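You operate a simulated robot arm through the tools that you are given. There is no shell and no other tool. Be economical: measure what you need, move in short steps, check, and stop when the job is done.

The job below is to be done with a simulated robot arm. You get a single attempt, and the scene is never put back.

JOB
Knead the dough smooth on the mat and leave it to rest in the teal bowl.
Fine: lay it on the mat, press it until the rough lumps are gone, then put it in the bowl and cover it.

Only the result counts: the job must be done as asked and must still hold three seconds after the hand-in. Knocking over, shifting, dropping, spilling or breaking anything else fails it. A push-on lid holds only when it is set on centred and level and pressed home; a screw cap is set on level and turned clockwise until tight.

ROBOT AND FRAMES
A 7-joint arm with a two-finger parallel gripper, fixed in place. Base frame: the origin is at the foot of the arm, x ahead of it, y to its left, z up. Units: mm, degrees, N and s.
Its first joint turns from -166.0 to 166.0 degrees. Payload 4.4 kg.
Tool frame: the origin (TCP) lies between the finger pads and is the grasp point; the fingertips stand 23 mm ahead of it; z points along the fingers, y is the line along which they close. The gripper opens to 94 mm. The fingers are 38 mm wide and 10 mm thick; the gripper's body (54 by 96 mm) begins 39 mm behind the TCP.
Orientation is that of the tool frame in the base frame, as a unit quaternion [w, x, y, z]. With the fingers straight down and closing along the base's y, the tool's x points along the base's -x, its y along +y and its z along -z.

CONTROLS
- The arm moves only by the tool drive_tool. Its arguments are lists of equal length, an entry for each row: "dp": the shift along the tool's x, y, z in units of 25 mm (1.0 is 25 mm), a list of three; "delta_rot": the turn, a rotation vector about the tool's x, y, z in units of 8 degrees (1.0 is 8 degrees), a list of three. In form: {"dp": [[tx, ty, tz], ...], "delta_rot": [[wx, wy, wz], ...]}. A call has 1 to 20 rows; each row shifts and turns the commanded pose from where the row before left it, along the tool's axes as they then stand. "hand" is the opening, from 0 (shut) to 1 (fully open), set as the call begins (left out, the last holds). A call with a number of a shift or a turn outside -1 to 1 is refused whole. Each row takes 0.2 s and may step no farther than 50 mm and 8.6 degrees from the row before; otherwise, or with a gripper value out of range, the whole call is refused. Where a pose cannot be reached the arm comes as near as it can. A force on the tool above 40 N (or 10 N above the force at the start of the call, whichever is more), or a blocked arm, ends the call early, and 0.2 s more pass. The fingers move at their own pace (about 72 mm/s each) and stop on an object; they squeeze with about 41 N. The grip force told is the motor's: it shows also when the fingers shut on nothing. Time passes only in rows, and 0.2 s behind the last, so rows that do not move let the fingers close. It gives the time, the measured TCP pose, the force on the tool (base axes), the opening and the grip force at its end, in the units of the frame above (readings bear some noise), with the torque about the TCP (base axes, N m) and any sound that the robot's microphone picked up, and new pictures: "views" is both (left out), scene, wrist or none.
- Cameras (640 x 400 px; columns grow to the right, rows downward): "scene" is fixed at [399.6, 650.2, 1480.9]; the picture's right is [-0.53, -0.85, 0.00], its down [-0.76, 0.47, -0.45] and it looks along [0.38, -0.24, -0.89] (base axes); focal length 214 px, centre (320, 200). "wrist" rides on the gripper at [86, 16, -75] in the tool frame; the picture's right is [-0.18, 0.98, 0.00], its down [-0.58, -0.11, -0.81] and it looks along [-0.79, -0.15, 0.59] (tool axes); focal length 243 px, centre (320, 200). There is no depth. A picture from a camera that has moved, and an enlarged one, comes with that camera's place and axes in the base frame and with its lens.
- inspect(camera, box): a new picture of the part [left, top, right, bottom] of that camera's present view, enlarged. It takes no simulated time.
- job_done(): hands the job in; it is judged then, once.

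Work in short steps. Places have to be worked out from the pictures, the camera data and where the tool is seen: move nearer, look again, correct. Check each grasp and each placing, and mend what went wrong. You have 120 turns and 200 pictures in all, those below and enlarged ones among them. Open the gripper and draw the arm clear of the work before you hand the job in, unless the task says otherwise; then end with one line.

The tools are called after "Call:" as a command line: name --argument value ..., lists and objects as JSON in quotes. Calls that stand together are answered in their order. drive_tool: Moves the arm, as the interface text tells. Its arguments: {"type":"object","properties":{"dp":{"type":"array"},"delta_rot":{"type":"array"},"hand":{"type":"number"},"views":{"type":"string","enum":["both","scene","wrist","none"]}},"required":["dp","delta_rot"]} The other tools are called the same way: inspect (camera, box) takes an enlarged picture of a part of a camera's view; job_done () hands the job in.

At the start:

```text
clock: 0.0
position: [383.1, 456.6, 1255.0]
ee_rot: [0.001, 0.0, 1.0, 0.0]
contact_force: [0.2, 0.6, 0.0]
ft_torque: [0.04, -0.02, -0.02]
finger_gap: 94.2
grip_force: 0.1
```

scene: 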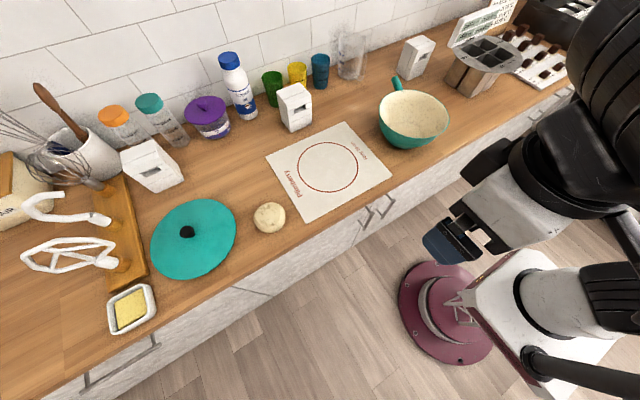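
wrist: 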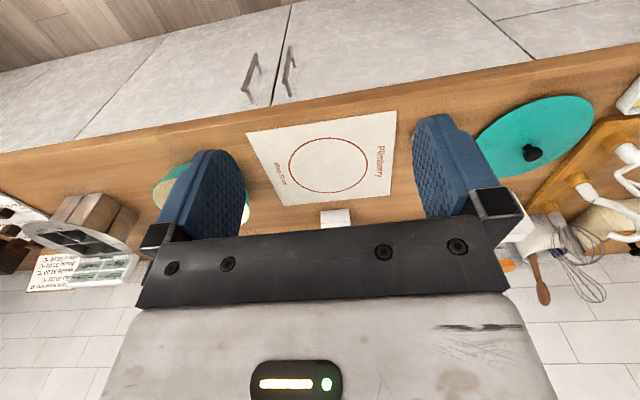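

I'll look closely at the dough, lid, bowl and mat before moving.

Call:
inspect --camera "scene" --box '[130, 180, 310, 292]'

Call:
inspect --camera "scene" --box '[260, 60, 470, 230]'

Call:
inspect --camera "scene" --box '[80, 40, 340, 202]'

```text
3.56 times, centred on (220, 236) of scene
camera zoom: at [399.6, 650.2, 1480.9], right [-0.53, -0.85, 0.0], down [-0.76, 0.47, -0.45], along [0.38, -0.24, -0.89], focal length 763 px, centre (676, 72)
```

zoom: 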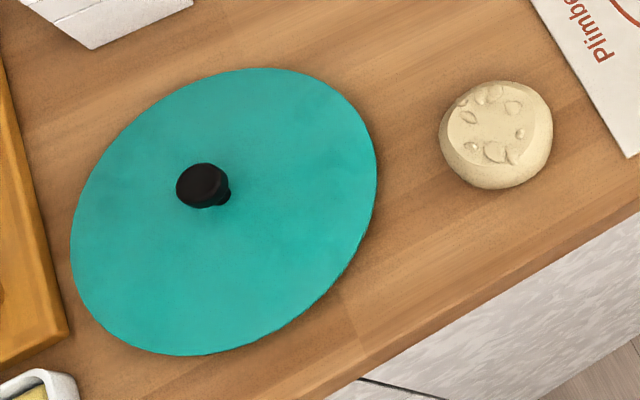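

```text
2.35 times, centred on (365, 145) of scene
camera zoom: at [399.6, 650.2, 1480.9], right [-0.53, -0.85, 0.0], down [-0.76, 0.47, -0.45], along [0.38, -0.24, -0.89], focal length 505 px, centre (214, 329)
```

zoom: 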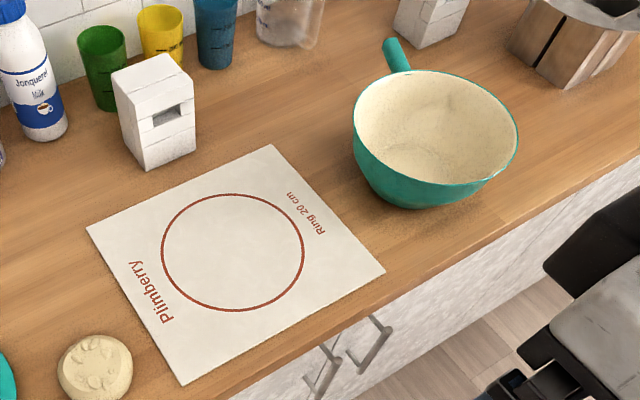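

```text
2.46 times, centred on (210, 121) of scene
camera zoom: at [399.6, 650.2, 1480.9], right [-0.53, -0.85, 0.0], down [-0.76, 0.47, -0.45], along [0.38, -0.24, -0.89], focal length 528 px, centre (591, 394)
```

zoom: 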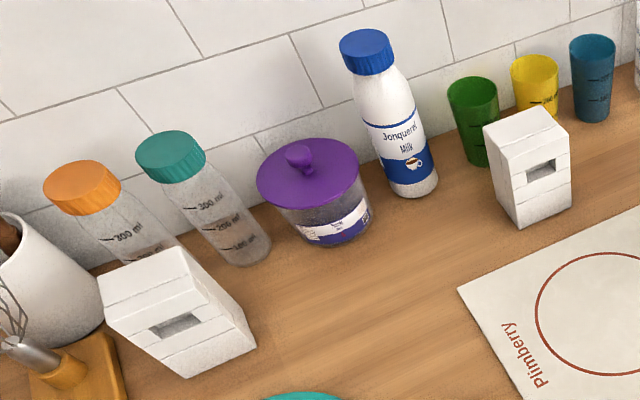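

Counter is near z≈885; dough near (680,648), mat centre (752,404), bowl (744,34), lid knob (758,863). I move above the dough to look closer.

Call:
drive_tool --dp '[[-0.95, 0.637, 0.5], [-0.95, 0.637, 0.5], [-0.95, 0.637, 0.5], [-0.95, 0.637, 0.5], [-0.95, 0.637, 0.5], [-0.95, 0.637, 0.5], [-0.95, 0.637, 0.5], [-0.95, 0.637, 0.5], [-0.95, 0.637, 0.5], [-0.95, 0.637, 0.5], [-0.95, 0.637, 0.5], [-0.95, 0.637, 0.5]]' --delta_rot '[[0, 0, 0], [0, 0, 0], [0, 0, 0], [0, 0, 0], [0, 0, 0], [0, 0, 0], [0, 0, 0], [0, 0, 0], [0, 0, 0], [0, 0, 0], [0, 0, 0], [0, 0, 0]]' --hand 1

```text
clock: 2.6
position: [667.2, 647.3, 1107.7]
ee_rot: [0.001, 0.0, 1.0, 0.0]
contact_force: [-0.2, 0.4, 0.0]
ft_torque: [0.0, -0.02, 0.02]
finger_gap: 94.0
grip_force: 0.0
camera wrist: at [581.5, 664.9, 1181.6], right [0.18, 0.98, 0.0], down [0.58, -0.11, 0.81], along [0.79, -0.15, -0.59], focal length 243 px, centre (320, 200)
```

scene: 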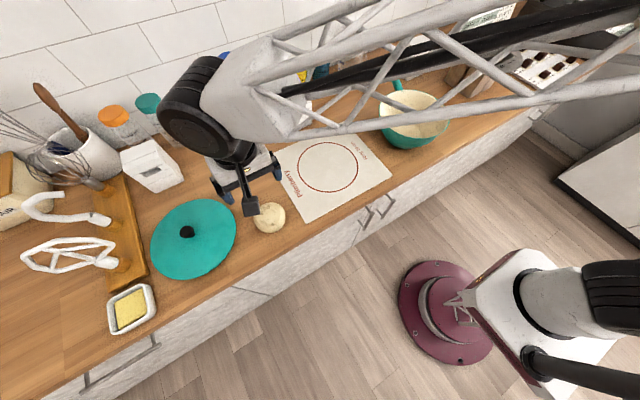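
wrist: 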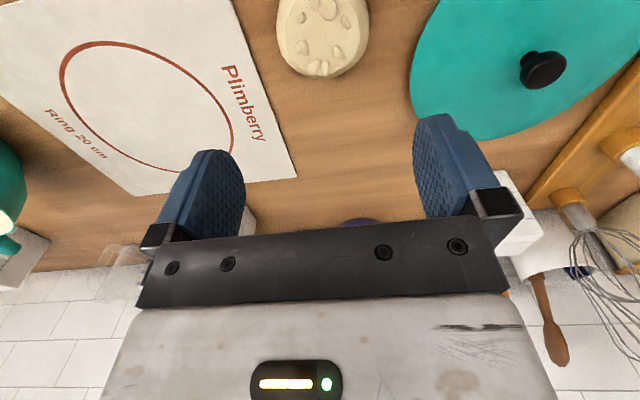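

The dough measures about 91 mm wide, so the 94 mm opening is tight; I back off and go lower to see it fully and centre precisely.

Call:
drive_tool --dp '[[0.9, 0, 0.5], [0.9, 0, 0.5], [0.9, 0, 0.5], [0.9, 0, 0.5]]' --delta_rot '[[0, 0, 0], [0, 0, 0], [0, 0, 0], [0, 0, 0]]' --views "wrist"

```text
clock: 3.6
position: [575.3, 648.5, 1055.9]
ee_rot: [0.0, 0.0, 1.0, 0.0]
contact_force: [0.1, 0.1, 0.2]
ft_torque: [-0.02, 0.0, 0.0]
finger_gap: 93.9
grip_force: 0.0
camera wrist: at [490.4, 665.9, 1130.2], right [0.18, 0.98, 0.0], down [0.58, -0.11, 0.81], along [0.79, -0.15, -0.59], focal length 243 px, centre (320, 200)
```

wrist: 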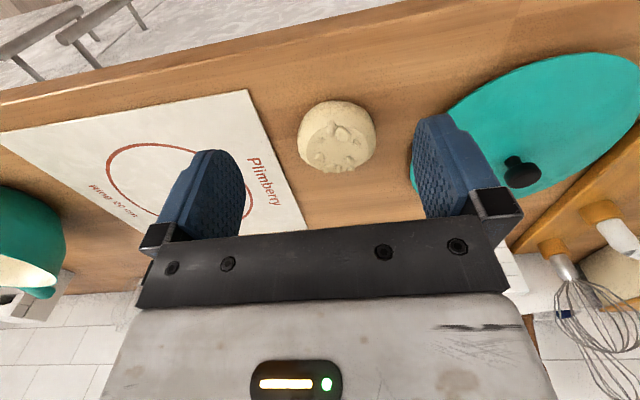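

Call:
inspect --camera "wrist" --box '[260, 80, 420, 180]'

```text
4.00 times, centred on (340, 130) of wrist
camera zoom: at [490.4, 665.9, 1130.2], right [0.18, 0.98, 0.0], down [0.58, -0.11, 0.81], along [0.79, -0.15, -0.59], focal length 970 px, centre (240, 480)
```

zoom: 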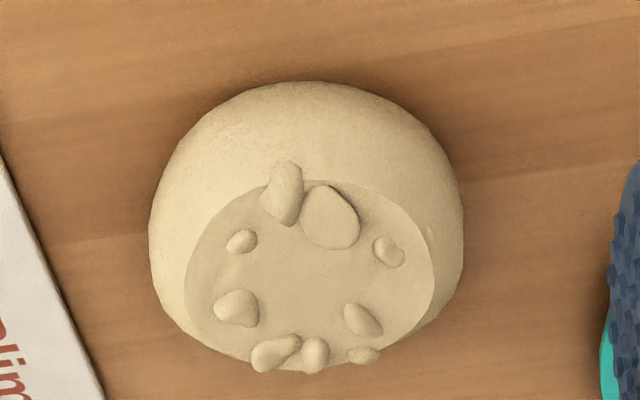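

The dough's centre is at about (674,650), top ≈925, width ≈90. I move over it at z≈985, then descend vertically to verify alignment.

Call:
drive_tool --dp '[[-0.99, 0.015, 0.5], [-0.99, 0.015, 0.5], [-0.99, 0.015, 0.6], [-0.98, 0.015, 0.6], [0, 0, 0.3], [0, 0, 0]]' --delta_rot '[[0, 0, 0], [0, 0, 0], [0, 0, 0], [0, 0, 0], [0, 0, 0], [0, 0, 0]]'

```text
clock: 5.0
position: [676.3, 649.2, 993.9]
ee_rot: [-0.001, 0.0, 1.0, 0.0]
contact_force: [-0.4, -1.1, 0.3]
ft_torque: [0.03, 0.02, -0.03]
finger_gap: 94.1
grip_force: 0.0
camera wrist: at [590.5, 665.6, 1067.8], right [0.18, 0.98, 0.0], down [0.58, -0.11, 0.81], along [0.79, -0.15, -0.59], focal length 243 px, centre (320, 200)
```

scene: 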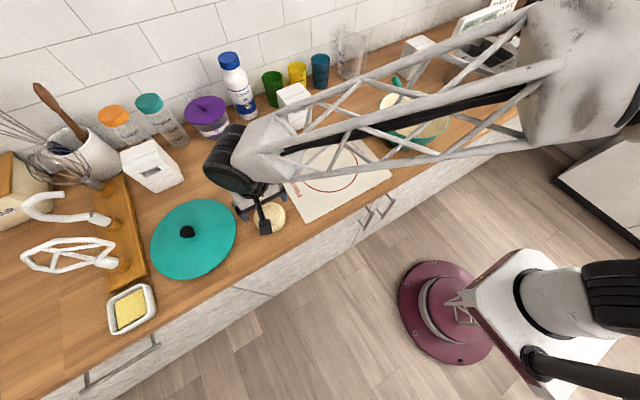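
wrist: 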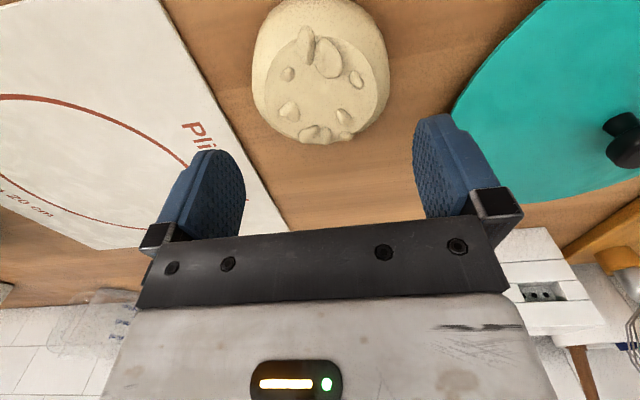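

Alignment is good. I descend to TCP z≈918 in small steps, force-guarded.

Call:
drive_tool --dp '[[0.1, 0.04, 0.6], [0, 0.02, 0.6], [0, 0, 0.5], [0, 0, 0.4], [0, 0, 0.4], [0, 0, 0.4], [0, 0, 0.15], [0, 0, 0]]' --delta_rot '[[0, 0, 0], [0, 0, 0], [0, 0, 0], [0, 0, 0], [0, 0, 0], [0, 0, 0], [0, 0, 0], [0, 0, 0]]' --views "wrist"

```text
clock: 6.6
position: [675.0, 650.4, 923.3]
ee_rot: [0.003, 0.0, 1.0, 0.002]
contact_force: [-4.6, -0.8, 5.9]
ft_torque: [-0.37, 0.23, -0.16]
finger_gap: 93.8
grip_force: 0.2
stopped in row 8: the force on the tool passed its limit at 48 N (the readings are from after the stop); the commanded pose is now the measured one
camera wrist: at [588.8, 667.3, 997.2], right [0.18, 0.98, 0.0], down [0.58, -0.11, 0.81], along [0.79, -0.15, -0.59], focal length 243 px, centre (320, 200)
```

wrist: 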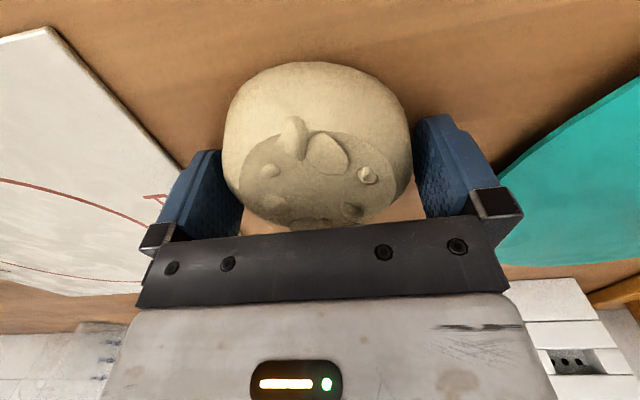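

Fingertips likely touched the counter (≈z 900). The dough centre looks about 15 mm nearer the base (x≈660), so I lift slightly, shift back, and close.

Call:
drive_tool --dp '[[0, 0.02, -0.12], [0.3, 0.02, 0], [0.3, 0, 0], [0, 0, 0]]' --delta_rot '[[0, 0, 0], [0, 0, 0], [0, 0, 0], [0, 0, 0]]' --views "wrist"

Call:
drive_tool --dp '[[0, 0, 0], [0, 0, 0], [0, 0, 0], [0, 0, 0]]' --delta_rot '[[0, 0, 0], [0, 0, 0], [0, 0, 0], [0, 0, 0]]' --hand 0 --views "wrist"

```text
clock: 7.6
position: [658.1, 651.9, 925.1]
ee_rot: [0.002, -0.001, 1.0, 0.001]
contact_force: [-0.1, -0.7, -0.1]
ft_torque: [-0.03, 0.01, 0.0]
finger_gap: 94.0
grip_force: 0.1
camera wrist: at [573.4, 668.3, 1000.1], right [0.18, 0.98, 0.0], down [0.58, -0.11, 0.81], along [0.79, -0.15, -0.59], focal length 243 px, centre (320, 200)
```

wrist: 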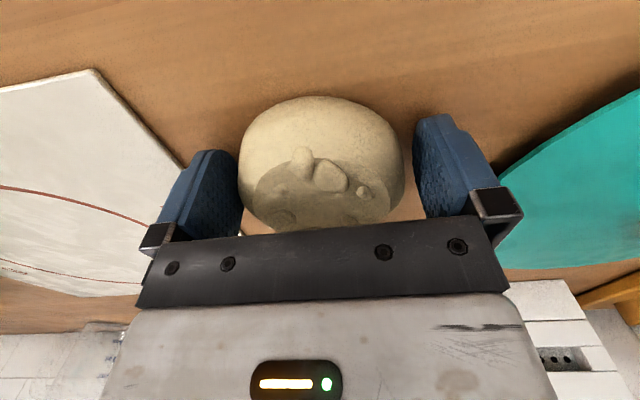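

```text
clock: 8.6
position: [659.3, 651.3, 925.6]
ee_rot: [0.002, 0.0, 1.0, 0.0]
contact_force: [-1.1, 1.4, 2.1]
ft_torque: [-0.09, -0.01, 0.0]
finger_gap: 87.6
grip_force: 41.0
camera wrist: at [573.5, 668.3, 1000.1], right [0.18, 0.98, 0.0], down [0.58, -0.11, 0.81], along [0.79, -0.15, -0.59], focal length 243 px, centre (320, 200)
```

wrist: 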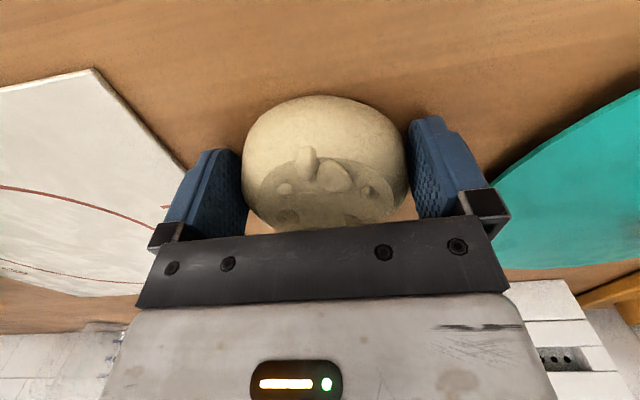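

Grip is firm (87.6 mm, 41 N). I lift 75 mm and check it holds.

Call:
drive_tool --dp '[[0, 0, -0.5], [0, 0, -0.6], [0, 0, -0.6], [0, 0, -0.7], [0, 0, -0.6], [0, 0, 0]]' --delta_rot '[[0, 0, 0], [0, 0, 0], [0, 0, 0], [0, 0, 0], [0, 0, 0], [0, 0, 0]]'

```text
clock: 10.0
position: [658.1, 652.5, 999.0]
ee_rot: [0.002, -0.001, 1.0, 0.001]
contact_force: [-0.2, -0.1, -2.6]
ft_torque: [0.0, 0.02, -0.01]
finger_gap: 87.4
grip_force: 40.8
camera wrist: at [573.0, 668.1, 1073.0], right [0.18, 0.98, 0.0], down [0.58, -0.11, 0.81], along [0.79, -0.15, -0.59], focal length 243 px, centre (320, 200)
```

scene: 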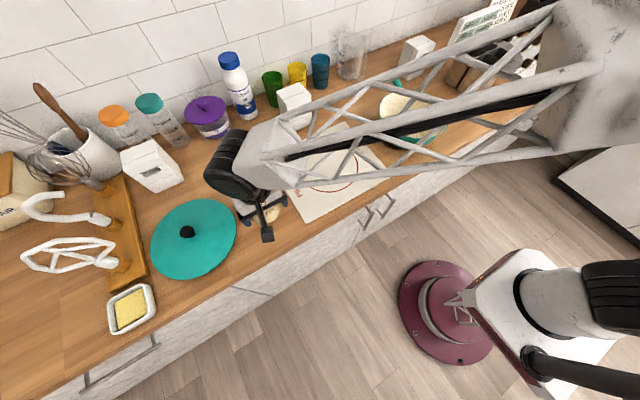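
wrist: 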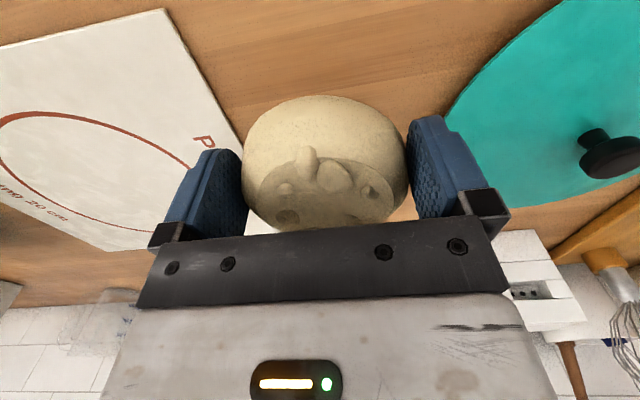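

Holding securely. I carry it to above the mat centre (740,410).

Call:
drive_tool --dp '[[-0.33, -0.97, 0], [-0.33, -0.97, 0], [-0.33, -0.97, 0], [-0.33, -0.97, 0], [-0.33, -0.97, 0], [-0.33, -0.97, 0], [-0.33, -0.97, 0], [-0.33, -0.97, 0], [-0.33, -0.97, 0], [-0.31, -0.97, 0], [0, 0, 0]]' --delta_rot '[[0, 0, 0], [0, 0, 0], [0, 0, 0], [0, 0, 0], [0, 0, 0], [0, 0, 0], [0, 0, 0], [0, 0, 0], [0, 0, 0], [0, 0, 0], [0, 0, 0]]'

```text
clock: 12.4
position: [739.2, 408.6, 1000.2]
ee_rot: [0.001, 0.001, 1.0, 0.001]
contact_force: [-0.1, -0.1, -1.6]
ft_torque: [-0.02, 0.02, -0.01]
finger_gap: 87.6
grip_force: 40.6
camera wrist: at [653.7, 426.0, 1074.7], right [0.18, 0.98, 0.0], down [0.58, -0.11, 0.81], along [0.79, -0.15, -0.59], focal length 243 px, centre (320, 200)
```

scene: 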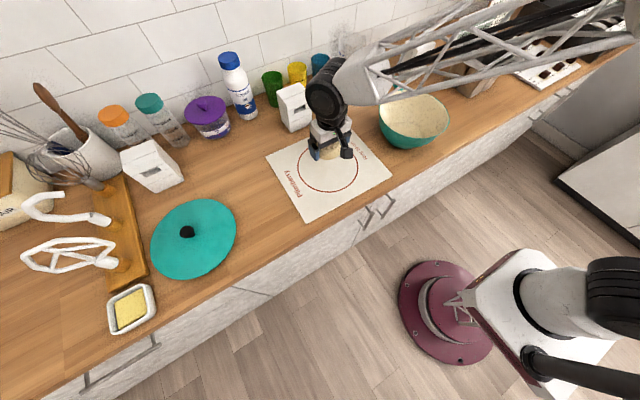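
wrist: 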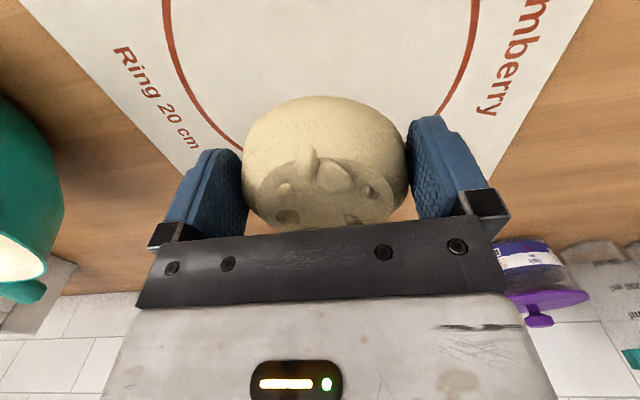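

Over the ring. I lower to just above the mat.

Call:
drive_tool --dp '[[0, 0, 0.6], [0, 0, 0.6], [0, 0, 0.6], [0, 0, 0.5], [0, 0, 0.3], [0, 0, 0.2], [0, 0, 0.1], [0, 0, 0.06], [0, 0, 0]]' --delta_rot '[[0, 0, 0], [0, 0, 0], [0, 0, 0], [0, 0, 0], [0, 0, 0], [0, 0, 0], [0, 0, 0], [0, 0, 0], [0, 0, 0]]' --views "wrist"

```text
clock: 14.4
position: [741.8, 411.4, 929.0]
ee_rot: [0.003, 0.0, 1.0, 0.002]
contact_force: [-8.0, -4.4, 34.9]
ft_torque: [-0.37, -0.27, 0.0]
finger_gap: 87.7
grip_force: 40.6
camera wrist: at [656.2, 426.7, 1002.7], right [0.18, 0.98, 0.01], down [0.58, -0.11, 0.81], along [0.8, -0.15, -0.59], focal length 243 px, centre (320, 200)
```

wrist: 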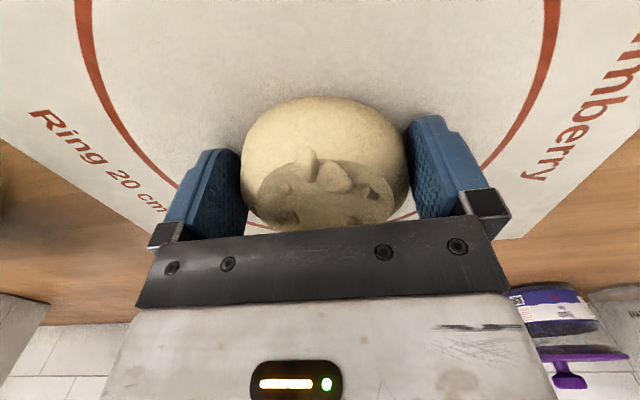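

Contact with the mat (35 N). I open the gripper and lift clear to look.

Call:
drive_tool --dp '[[0, 0, 0], [0, 0, 0], [0, 0, -0.4], [0, 0, -0.8], [0, 0, -0.8], [0, 0, -0.8], [0.8, 0, 0], [0.8, 0, 0], [0.8, 0, 0], [0, 0, 0]]' --delta_rot '[[0, 0, 0], [0, 0, 0], [0, 0, 0], [0, 0, 0], [0, 0, 0], [0, 0, 0], [0, 0, 0], [0, 0, 0], [0, 0, 0], [0, 0, 0]]' --hand 1 --views "wrist"

```text
clock: 16.6
position: [679.0, 407.5, 995.8]
ee_rot: [0.002, 0.0, 1.0, 0.001]
contact_force: [1.2, 0.3, -0.6]
ft_torque: [0.02, -0.02, 0.0]
finger_gap: 94.0
grip_force: 0.1
camera wrist: at [593.5, 425.3, 1070.1], right [0.18, 0.98, 0.0], down [0.58, -0.11, 0.81], along [0.79, -0.15, -0.59], focal length 243 px, centre (320, 200)
```

wrist: 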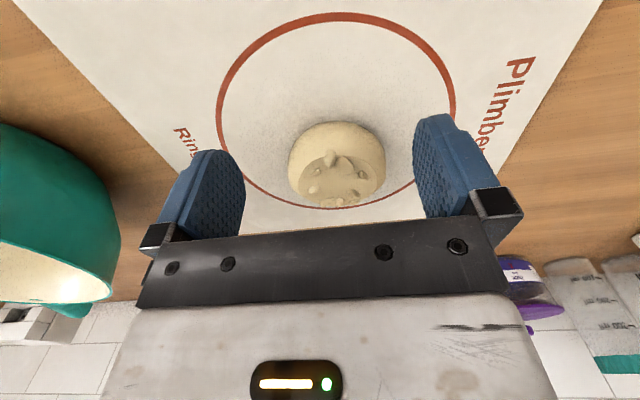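

Dough sits in the ring at about (738,412). I close the fingers and press down on its centre.

Call:
drive_tool --dp '[[-0.8, 0.05, 0], [-0.8, 0.05, 0], [-0.76, 0.05, 0], [0, 0, 0], [0, 0, 0.4], [0, 0, 0.4], [0, 0, 0.2], [0, 0, 0.2], [0, 0, 0.2], [0, 0, 0.2], [0, 0, 0.2], [0, 0, 0.2], [0, 0, 0.2]]' --delta_rot '[[0, 0, 0], [0, 0, 0], [0, 0, 0], [0, 0, 0], [0, 0, 0], [0, 0, 0], [0, 0, 0], [0, 0, 0], [0, 0, 0], [0, 0, 0], [0, 0, 0], [0, 0, 0], [0, 0, 0]]' --hand 0 --views "wrist"

```text
clock: 18.8
position: [738.6, 414.8, 961.1]
ee_rot: [0.003, 0.001, 1.0, 0.002]
contact_force: [-0.7, -1.2, 4.5]
ft_torque: [-0.03, 0.14, 0.02]
finger_gap: 0.0
grip_force: 41.3
stopped in row 11: the force on the tool passed its limit at 47 N (the readings are from after the stop); the commanded pose is now the measured one
camera wrist: at [653.6, 429.7, 1034.8], right [0.18, 0.98, 0.01], down [0.58, -0.11, 0.81], along [0.8, -0.15, -0.59], focal length 243 px, centre (320, 200)
```

wrist: 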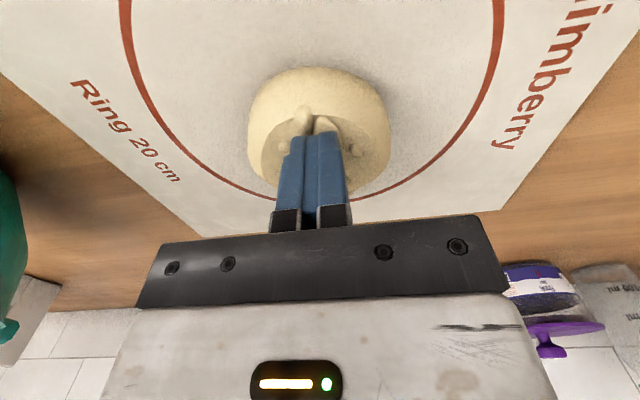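

Pressed at 47 N (top ≈ z 938). I lift a bit and look at the lumps.

Call:
drive_tool --dp '[[0, 0, -0.6], [0, 0, -0.6], [0.8, 0, 0], [0.8, 0, 0], [0, 0, 0]]' --delta_rot '[[0, 0, 0], [0, 0, 0], [0, 0, 0], [0, 0, 0], [0, 0, 0]]' --views "none"

Call:
inspect --camera "wrist" --box '[240, 60, 440, 220]'

```text
clock: 20.0
position: [697.5, 414.1, 990.2]
ee_rot: [0.003, 0.0, 1.0, 0.002]
contact_force: [0.0, 0.4, 0.3]
ft_torque: [-0.03, 0.01, 0.0]
finger_gap: 0.0
grip_force: 41.3
```

```text
2.50 times, centred on (340, 140) of wrist
camera zoom: at [612.6, 430.2, 1063.4], right [0.18, 0.98, 0.01], down [0.58, -0.11, 0.81], along [0.8, -0.15, -0.59], focal length 606 px, centre (270, 350)
```

zoom: 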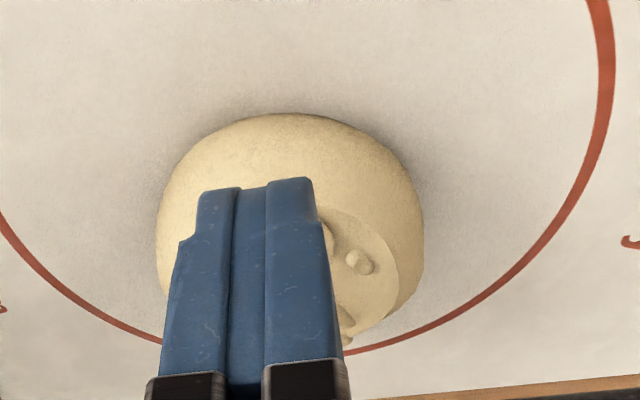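

The fingers hide it; I shift sideways for a clear view.

Call:
drive_tool --dp '[[0.3, 0.9, 0], [0.3, 0.9, 0], [0, 0.9, 0], [0, 0, 0]]' --delta_rot '[[0, 0, 0], [0, 0, 0], [0, 0, 0], [0, 0, 0]]' --views "none"

Call:
inspect --camera "wrist" --box '[130, 60, 330, 220]'

```text
clock: 21.0
position: [683.7, 479.1, 990.2]
ee_rot: [0.003, 0.0, 1.0, 0.002]
contact_force: [0.1, -1.1, -0.8]
ft_torque: [0.02, -0.02, 0.02]
finger_gap: 0.1
grip_force: 40.7
```

```text
2.50 times, centred on (230, 140) of wrist
camera zoom: at [598.5, 496.3, 1064.4], right [0.18, 0.98, 0.01], down [0.58, -0.11, 0.81], along [0.8, -0.15, -0.59], focal length 606 px, centre (545, 350)
```

zoom: 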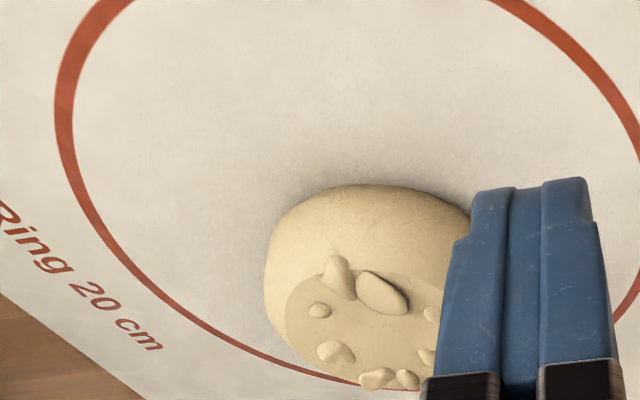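

Lumps remain. I'll do repeated, held presses (~30–35 N) at the centre.

Call:
drive_tool --dp '[[-0.72, -0.88, 0], [-0.72, -0.88, 0], [-0.72, -0.88, 0], [0, 0, 0.46], [0, 0, 0.46], [0, 0, 0.17], [0, 0, 0.15], [0, 0, 0], [0, 0, 0], [0, 0, -0.4], [0, 0, 0.4], [0, 0, 0], [0, 0, 0], [0, 0, -0.4], [0, 0, 0.4], [0, 0, 0.02], [0, 0, 0]]' --delta_rot '[[0, 0, 0], [0, 0, 0], [0, 0, 0], [0, 0, 0], [0, 0, 0], [0, 0, 0], [0, 0, 0], [0, 0, 0], [0, 0, 0], [0, 0, 0], [0, 0, 0], [0, 0, 0], [0, 0, 0], [0, 0, 0], [0, 0, 0], [0, 0, 0], [0, 0, 0]]' --hand 0 --views "wrist"

```text
clock: 24.6
position: [738.3, 414.3, 960.8]
ee_rot: [0.005, -0.001, 1.0, 0.003]
contact_force: [-3.5, -10.2, 33.7]
ft_torque: [-0.23, 0.73, 0.03]
finger_gap: 0.0
grip_force: 40.9
camera wrist: at [652.9, 431.0, 1034.4], right [0.18, 0.98, 0.01], down [0.57, -0.11, 0.81], along [0.8, -0.15, -0.59], focal length 243 px, centre (320, 200)
```

wrist: 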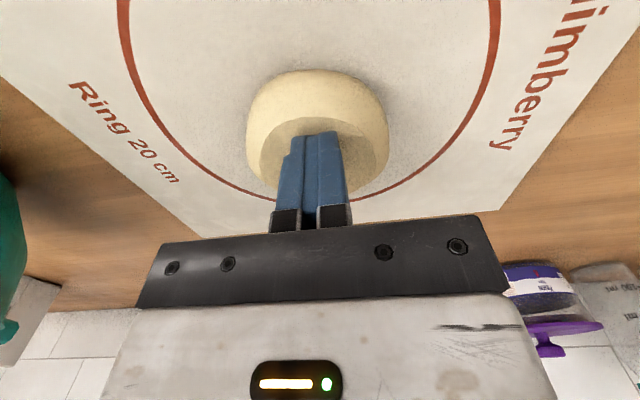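

The lumps seem to be disappearing. I lift and check from the side.

Call:
drive_tool --dp '[[0, 0, -0.5], [0, 0, -0.7], [0.8, 0.8, 0], [0.8, 0.8, 0], [0.5, 0.9, 0], [0, 0.5, 0], [0, 0, 0]]' --delta_rot '[[0, 0, 0], [0, 0, 0], [0, 0, 0], [0, 0, 0], [0, 0, 0], [0, 0, 0], [0, 0, 0]]' --views "none"

Call:
inspect --camera "wrist" --box '[130, 80, 330, 205]'

Call:
inspect --camera "scene" --box '[260, 110, 400, 220]'

```text
clock: 26.2
position: [687.1, 490.3, 988.1]
ee_rot: [0.004, -0.001, 1.0, 0.002]
contact_force: [-0.4, -0.9, -0.8]
ft_torque: [0.03, -0.02, -0.01]
finger_gap: 0.0
grip_force: 41.4
```

```text
3.20 times, centred on (230, 142) of wrist
camera zoom: at [600.7, 506.9, 1062.3], right [0.18, 0.98, 0.01], down [0.58, -0.11, 0.81], along [0.8, -0.15, -0.59], focal length 776 px, centre (608, 384)
```

zoom: 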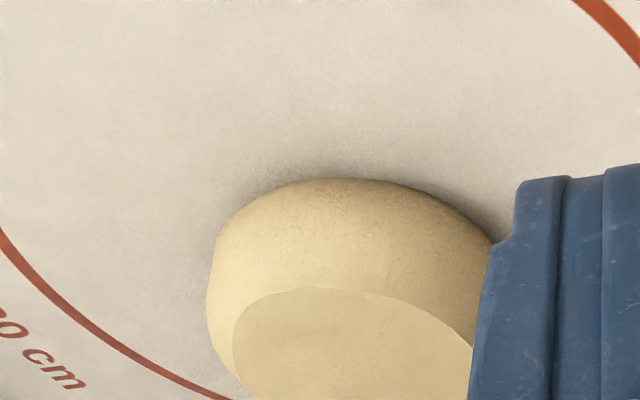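

```text
3.64 times, centred on (330, 165) of scene
camera zoom: at [399.6, 650.2, 1480.9], right [-0.53, -0.85, 0.0], down [-0.76, 0.47, -0.45], along [0.38, -0.24, -0.89], focal length 780 px, centre (284, 327)
```

zoom: 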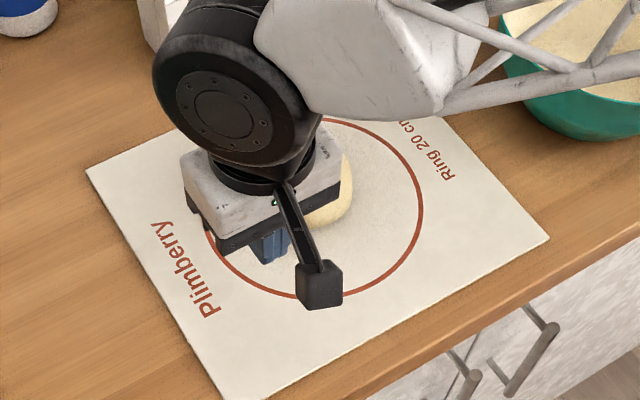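

The visible top is smooth. I open the hand and look at the whole top before picking it up.

Call:
drive_tool --dp '[[0.4, -0.8, -0.6], [0, -0.8, 0], [0, -0.8, 0], [0, -0.65, 0], [0, 0, 0]]' --delta_rot '[[0, 0, 0], [0, 0, 0], [0, 0, 0], [0, 0, 0], [0, 0, 0]]' --hand 1 --views "none"

Call:
inspect --camera "wrist" --box '[220, 80, 440, 218]'

```text
clock: 27.4
position: [675.4, 412.7, 1003.6]
ee_rot: [0.003, 0.0, 1.0, 0.002]
contact_force: [-0.2, 0.5, -0.1]
ft_torque: [-0.03, 0.0, -0.03]
finger_gap: 93.8
grip_force: 0.1
```

```text
2.90 times, centred on (330, 149) of wrist
camera zoom: at [589.1, 429.1, 1077.7], right [0.18, 0.98, 0.01], down [0.58, -0.11, 0.81], along [0.8, -0.15, -0.59], focal length 703 px, centre (291, 348)
```

zoom: 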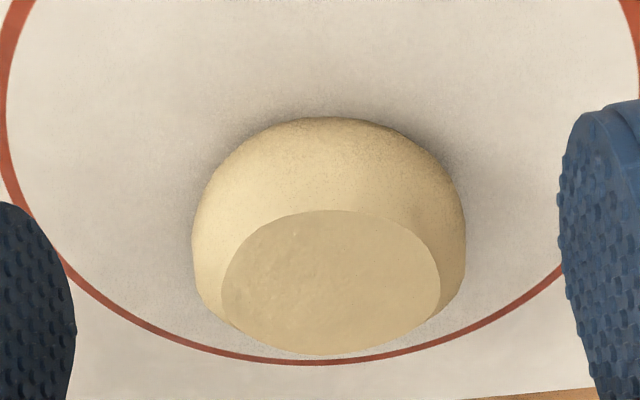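

The top is completely smooth. I move over it (≈(743,412)) and descend around it with the gripper open.

Call:
drive_tool --dp '[[-0.9, 0, 0], [-0.9, 0, 0], [-0.9, -0.02, 0], [0, 0, 0.6], [0, 0, 0.6], [0, 0, 0.6], [0, 0, 0.5], [0, 0, 0.4], [0, 0, 0.3], [0, 0, 0]]' --delta_rot '[[0, 0, 0], [0, 0, 0], [0, 0, 0], [0, 0, 0], [0, 0, 0], [0, 0, 0], [0, 0, 0], [0, 0, 0], [0, 0, 0], [0, 0, 0]]' --views "wrist"

```text
clock: 29.6
position: [743.1, 414.4, 928.7]
ee_rot: [0.003, 0.0, 1.0, 0.001]
contact_force: [0.2, -1.3, 0.3]
ft_torque: [-0.01, 0.0, -0.02]
finger_gap: 94.0
grip_force: 0.1
camera wrist: at [657.5, 430.0, 1002.3], right [0.18, 0.98, 0.01], down [0.58, -0.11, 0.81], along [0.8, -0.15, -0.59], focal length 243 px, centre (320, 200)
```

wrist: 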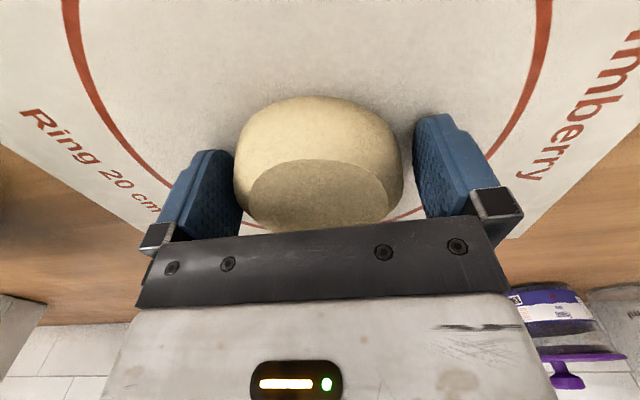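

Well straddled. Close and lift.

Call:
drive_tool --dp '[[0, -0.04, 0.06], [0, 0, 0], [0, 0, 0], [0, 0, 0]]' --delta_rot '[[0, 0, 0], [0, 0, 0], [0, 0, 0], [0, 0, 0]]' --hand 0 --views "none"

Call:
drive_tool --dp '[[0, 0, -0.6], [0, 0, -0.8], [0, 0, -0.8], [0, 0, -0.9], [0, 0, -0.9], [0, 0, -0.9], [0, 0, -0.9], [0, 0, -0.9], [0, 0, 0]]' --delta_rot '[[0, 0, 0], [0, 0, 0], [0, 0, 0], [0, 0, 0], [0, 0, 0], [0, 0, 0], [0, 0, 0], [0, 0, 0], [0, 0, 0]]'

```text
clock: 30.6
position: [744.3, 412.0, 928.0]
ee_rot: [0.004, -0.001, 1.0, 0.003]
contact_force: [-11.2, 12.9, 26.1]
ft_torque: [0.08, 0.33, 0.02]
finger_gap: 87.4
grip_force: 41.0
```

```text
clock: 32.6
position: [743.2, 413.1, 1093.2]
ee_rot: [0.002, 0.001, 1.0, 0.002]
contact_force: [-0.4, -0.6, -1.7]
ft_torque: [0.01, 0.02, 0.04]
finger_gap: 87.5
grip_force: 41.1
camera wrist: at [657.2, 429.1, 1167.4], right [0.18, 0.98, 0.01], down [0.58, -0.11, 0.81], along [0.8, -0.15, -0.59], focal length 243 px, centre (320, 200)
```

scene: 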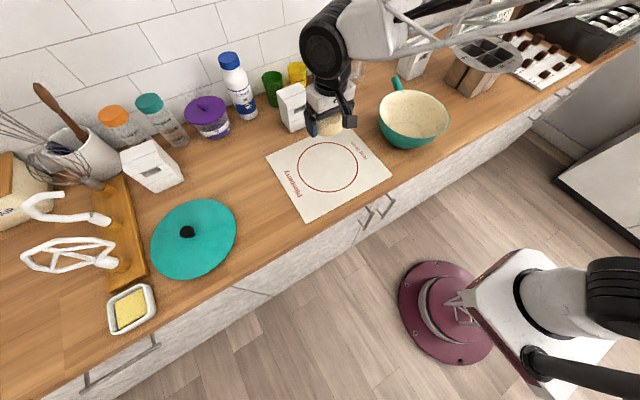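
wrist: 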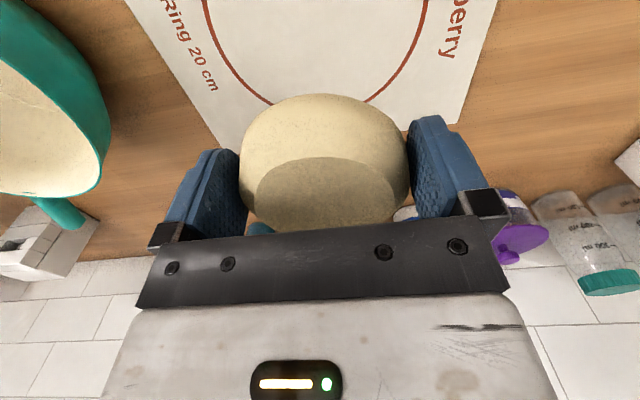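

Held. I carry it toward the bowl, staying back in x so the wrist camera sees the bowl ahead.

Call:
drive_tool --dp '[[0.45, -0.95, 0], [0.45, -0.95, 0], [0.45, -0.95, 0], [0.45, -0.95, 0], [0.45, -0.95, 0], [0.45, -0.95, 0], [0.45, -0.95, 0], [0.45, -0.95, 0], [0.45, -0.95, 0], [0.45, -0.95, 0], [0.45, -0.95, 0], [0.45, -0.95, 0], [0.45, -0.95, 0], [0, 0, 0]]' --delta_rot '[[0, 0, 0], [0, 0, 0], [0, 0, 0], [0, 0, 0], [0, 0, 0], [0, 0, 0], [0, 0, 0], [0, 0, 0], [0, 0, 0], [0, 0, 0], [0, 0, 0], [0, 0, 0], [0, 0, 0], [0, 0, 0]]'

```text
clock: 35.6
position: [597.4, 103.0, 1093.4]
ee_rot: [0.002, -0.001, 1.0, 0.002]
contact_force: [-0.2, 0.8, -2.1]
ft_torque: [0.01, -0.01, 0.01]
finger_gap: 87.7
grip_force: 40.9
camera wrist: at [510.7, 119.6, 1167.7], right [0.18, 0.98, 0.01], down [0.58, -0.11, 0.81], along [0.8, -0.15, -0.59], focal length 243 px, centre (320, 200)
```

scene: 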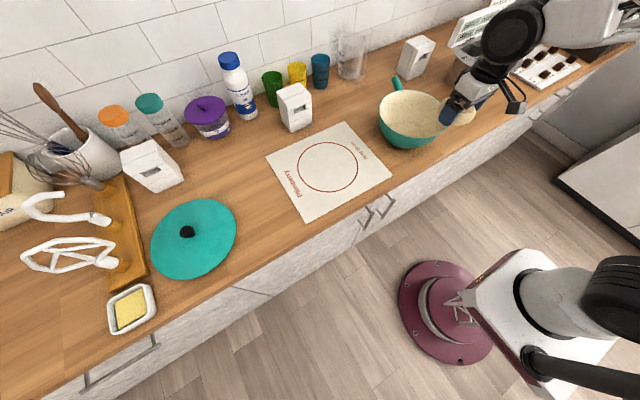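
wrist: 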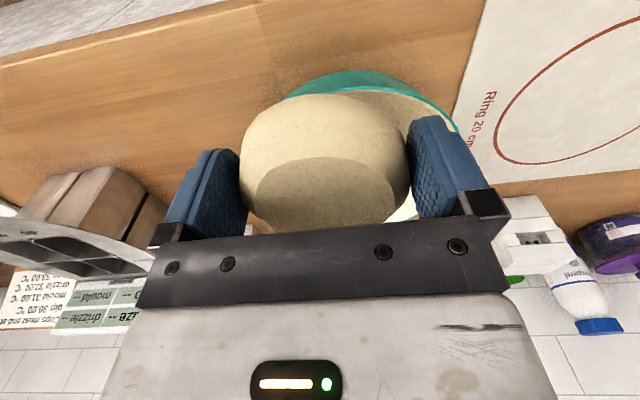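

The dough blocks the bowl. I rise and move forward so the bowl shows above the dough in the wrist view.

Call:
drive_tool --dp '[[-0.2, 0, -0.9], [-0.2, 0, -0.9], [-0.2, 0, -0.9], [-0.2, 0, -0.9], [-0.2, 0, -0.9], [0, 0, -0.9], [0, 0, -0.9], [0, 0, 0], [0, 0, 0]]' --delta_rot '[[0, 0, 0], [0, 0, 0], [0, 0, 0], [0, 0, 0], [0, 0, 0], [0, 0, 0], [0, 0, 0], [0, 0, 0], [0, 0, 0]]'

```text
clock: 37.6
position: [620.0, 102.0, 1247.9]
ee_rot: [0.003, 0.0, 1.0, 0.003]
contact_force: [0.7, 0.3, -2.6]
ft_torque: [0.0, 0.0, -0.04]
finger_gap: 87.5
grip_force: 40.8
camera wrist: at [534.6, 118.2, 1322.9], right [0.18, 0.98, 0.01], down [0.58, -0.11, 0.81], along [0.8, -0.15, -0.59], focal length 243 px, centre (320, 200)
```

scene: 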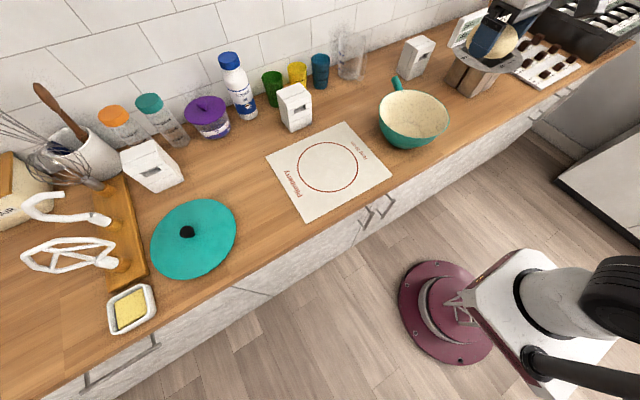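
wrist: 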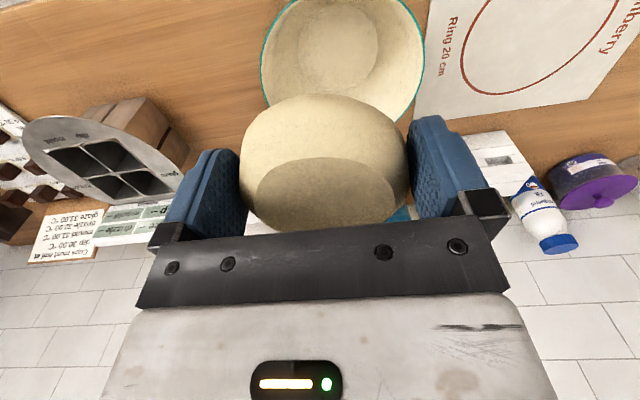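

Let me zoom on the bowl from both cameras to triangulate its centre and height.

Call:
inspect --camera "wrist" --box '[240, 0, 440, 110]'

Call:
inspect --camera "scene" --box '[365, 70, 465, 155]'

```text
3.20 times, centred on (340, 55) of wrist
camera zoom: at [534.6, 118.2, 1322.9], right [0.18, 0.98, 0.01], down [0.58, -0.11, 0.81], along [0.8, -0.15, -0.59], focal length 776 px, centre (256, 664)
```

zoom: 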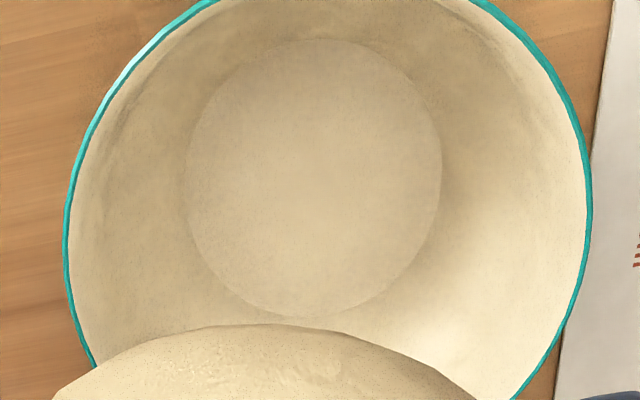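

```text
4.71 times, centred on (415, 112) of scene
camera zoom: at [399.6, 650.2, 1480.9], right [-0.53, -0.85, 0.0], down [-0.76, 0.47, -0.45], along [0.38, -0.24, -0.89], focal length 1009 px, centre (-127, 612)
```

zoom: 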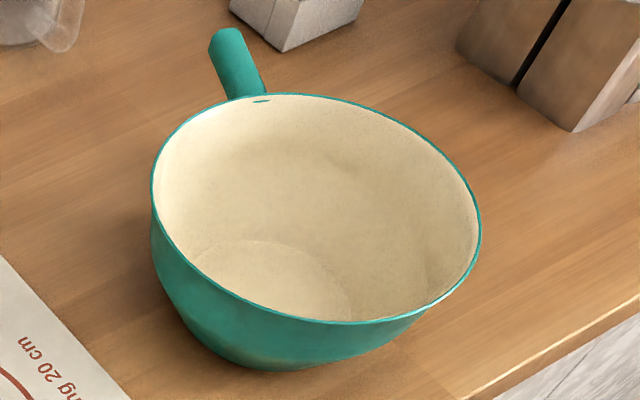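

Bowl centre ≈ (704,115), rim ≈ z 1005, inner bottom ≈ 906. I move above it and down to z≈1060, then check clearances (camera bracket near the rim).

Call:
drive_tool --dp '[[-0.9, 0.13, 0.4], [-0.9, 0.13, 0.4], [-0.9, 0.13, 0.7], [-0.9, 0.13, 0.7], [0, 0, 0.9], [0, 0, 0.9], [0, 0, 0.9], [0, 0, 0.9], [0, 0, 0.9], [0, 0, 0.8], [0, 0, 0]]' --delta_rot '[[0, 0, 0], [0, 0, 0], [0, 0, 0], [0, 0, 0], [0, 0, 0], [0, 0, 0], [0, 0, 0], [0, 0, 0], [0, 0, 0], [0, 0, 0], [0, 0, 0]]'

Call:
inspect --camera "scene" --box '[360, 40, 500, 155]'

```text
clock: 40.0
position: [713.5, 115.6, 1063.1]
ee_rot: [0.004, 0.0, 1.0, 0.003]
contact_force: [-0.8, -0.7, -2.8]
ft_torque: [0.01, 0.03, -0.02]
finger_gap: 87.5
grip_force: 41.4
camera wrist: at [627.4, 131.7, 1136.7], right [0.18, 0.98, 0.01], down [0.58, -0.11, 0.81], along [0.8, -0.15, -0.59], focal length 243 px, centre (320, 200)
```

scene: 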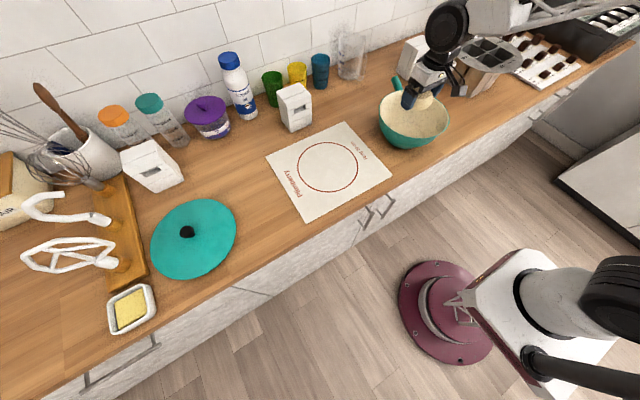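
wrist: 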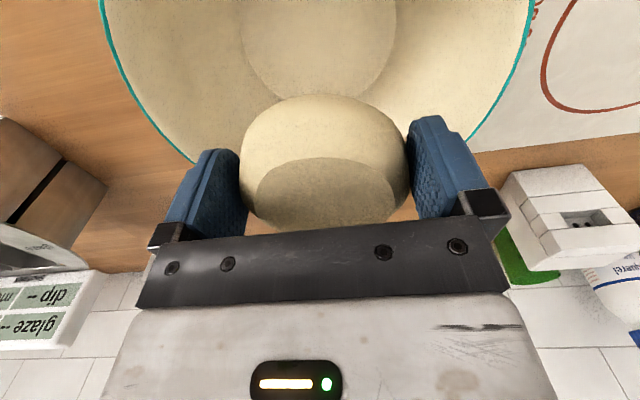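

```text
3.48 times, centred on (430, 98) of scene
camera zoom: at [399.6, 650.2, 1480.9], right [-0.53, -0.85, 0.0], down [-0.76, 0.47, -0.45], along [0.38, -0.24, -0.89], focal length 746 px, centre (-63, 556)
```

zoom: 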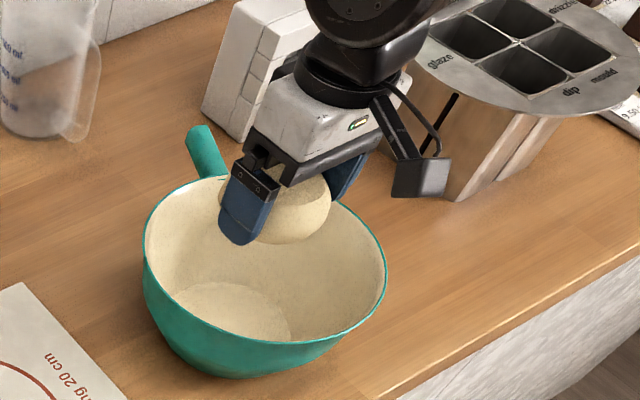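

TCP is centred over the bowl bottom (~(712,115)). I tilt 12° so the camera box swings up and inward of the rim, then descend vertically part way.

Call:
drive_tool --dp '[[0, 0, 0], [0, 0, 0], [-0.15, 0, 0.73], [-0.15, 0, 0.73], [-0.15, 0, 0.73], [-0.15, 0, 0.73], [-0.1, 0, 0.5], [0, 0, 0]]' --delta_rot '[[0, 0.75, 0], [0, 0.75, 0], [0, 0, 0], [0, 0, 0], [0, 0, 0], [0, 0, 0], [0, 0, 0], [0, 0, 0]]'

Call:
inspect --camera "scene" --box '[360, 40, 500, 155]'

```text
clock: 41.8
position: [712.2, 115.9, 975.5]
ee_rot: [-0.101, 0.001, 0.995, 0.003]
contact_force: [0.0, 0.0, -3.5]
ft_torque: [-0.01, 0.0, 0.01]
finger_gap: 87.4
grip_force: 40.8
camera wrist: at [644.4, 132.4, 1066.3], right [0.18, 0.98, -0.03], down [0.73, -0.11, 0.67], along [0.66, -0.15, -0.74], focal length 243 px, centre (320, 200)
```

scene: 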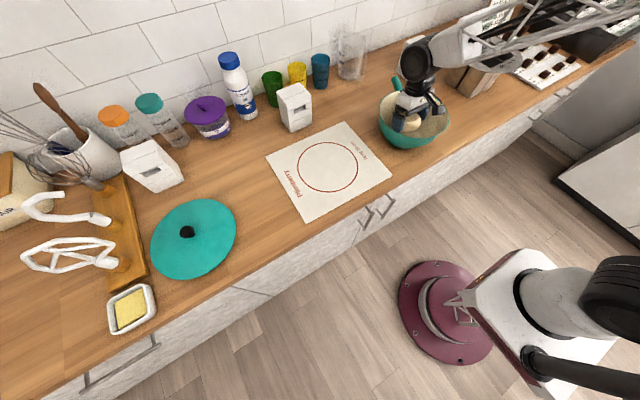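
wrist: 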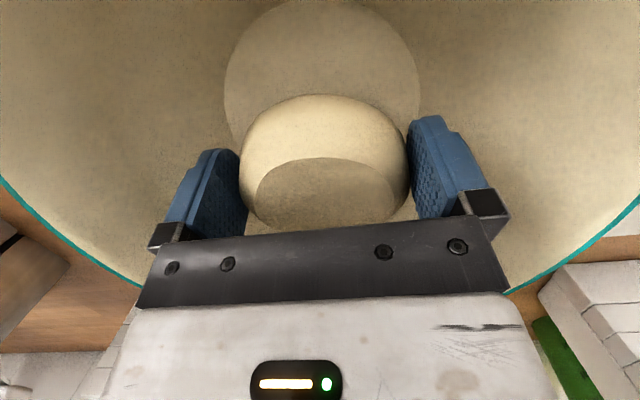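

```text
3.48 times, centred on (430, 98) of scene
camera zoom: at [399.6, 650.2, 1480.9], right [-0.53, -0.85, 0.0], down [-0.76, 0.47, -0.45], along [0.38, -0.24, -0.89], focal length 746 px, centre (-63, 556)
```

zoom: 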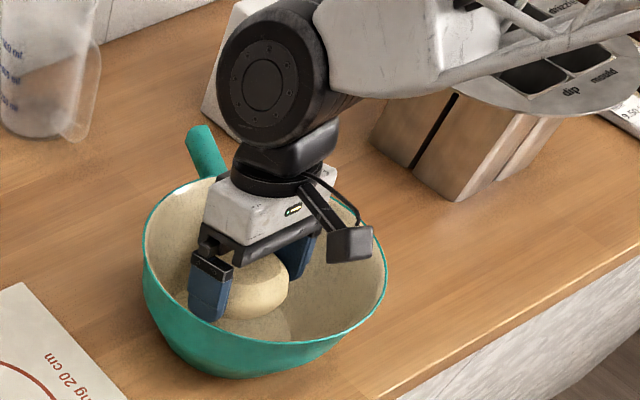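

Clearance is good. I continue down in small steps until contact.

Call:
drive_tool --dp '[[-0.1, 0, 0.49], [-0.08, 0, 0.39], [-0.04, 0, 0.2], [-0.04, 0, 0.2], [-0.02, 0, 0.1], [0, 0, 0]]' --delta_rot '[[0, 0, 0], [0, 0, 0], [0, 0, 0], [0, 0, 0], [0, 0, 0], [0, 0, 0]]'

Call:
inspect --camera "scene" --box '[360, 40, 500, 155]'

```text
clock: 43.2
position: [711.6, 116.4, 942.5]
ee_rot: [-0.1, -0.001, 0.995, 0.002]
contact_force: [1.7, 3.5, 21.5]
ft_torque: [0.13, -1.19, 0.14]
finger_gap: 87.7
grip_force: 40.3
camera wrist: at [643.7, 132.7, 1032.4], right [0.18, 0.98, -0.03], down [0.73, -0.11, 0.67], along [0.66, -0.14, -0.74], focal length 243 px, centre (320, 200)
```

scene: 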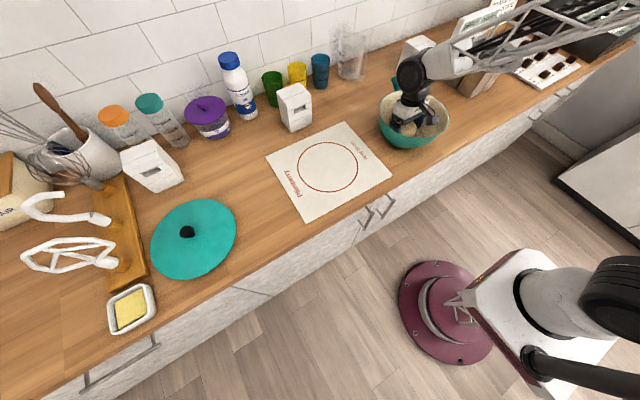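
wrist: 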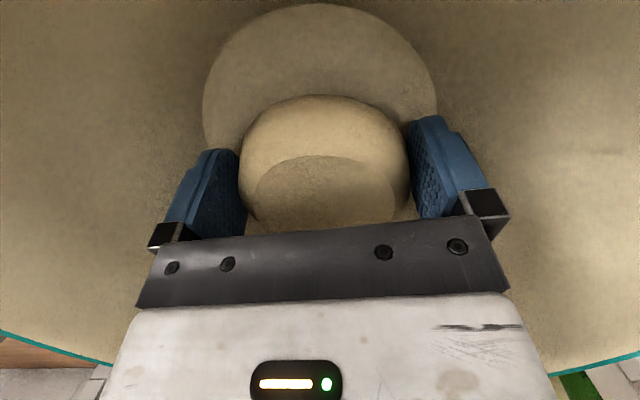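

```text
3.48 times, centred on (430, 98) of scene
camera zoom: at [399.6, 650.2, 1480.9], right [-0.53, -0.85, 0.0], down [-0.76, 0.47, -0.45], along [0.38, -0.24, -0.89], focal length 746 px, centre (-63, 556)
```

zoom: 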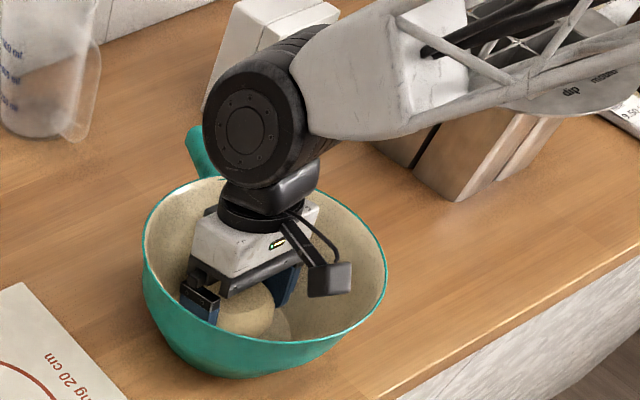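

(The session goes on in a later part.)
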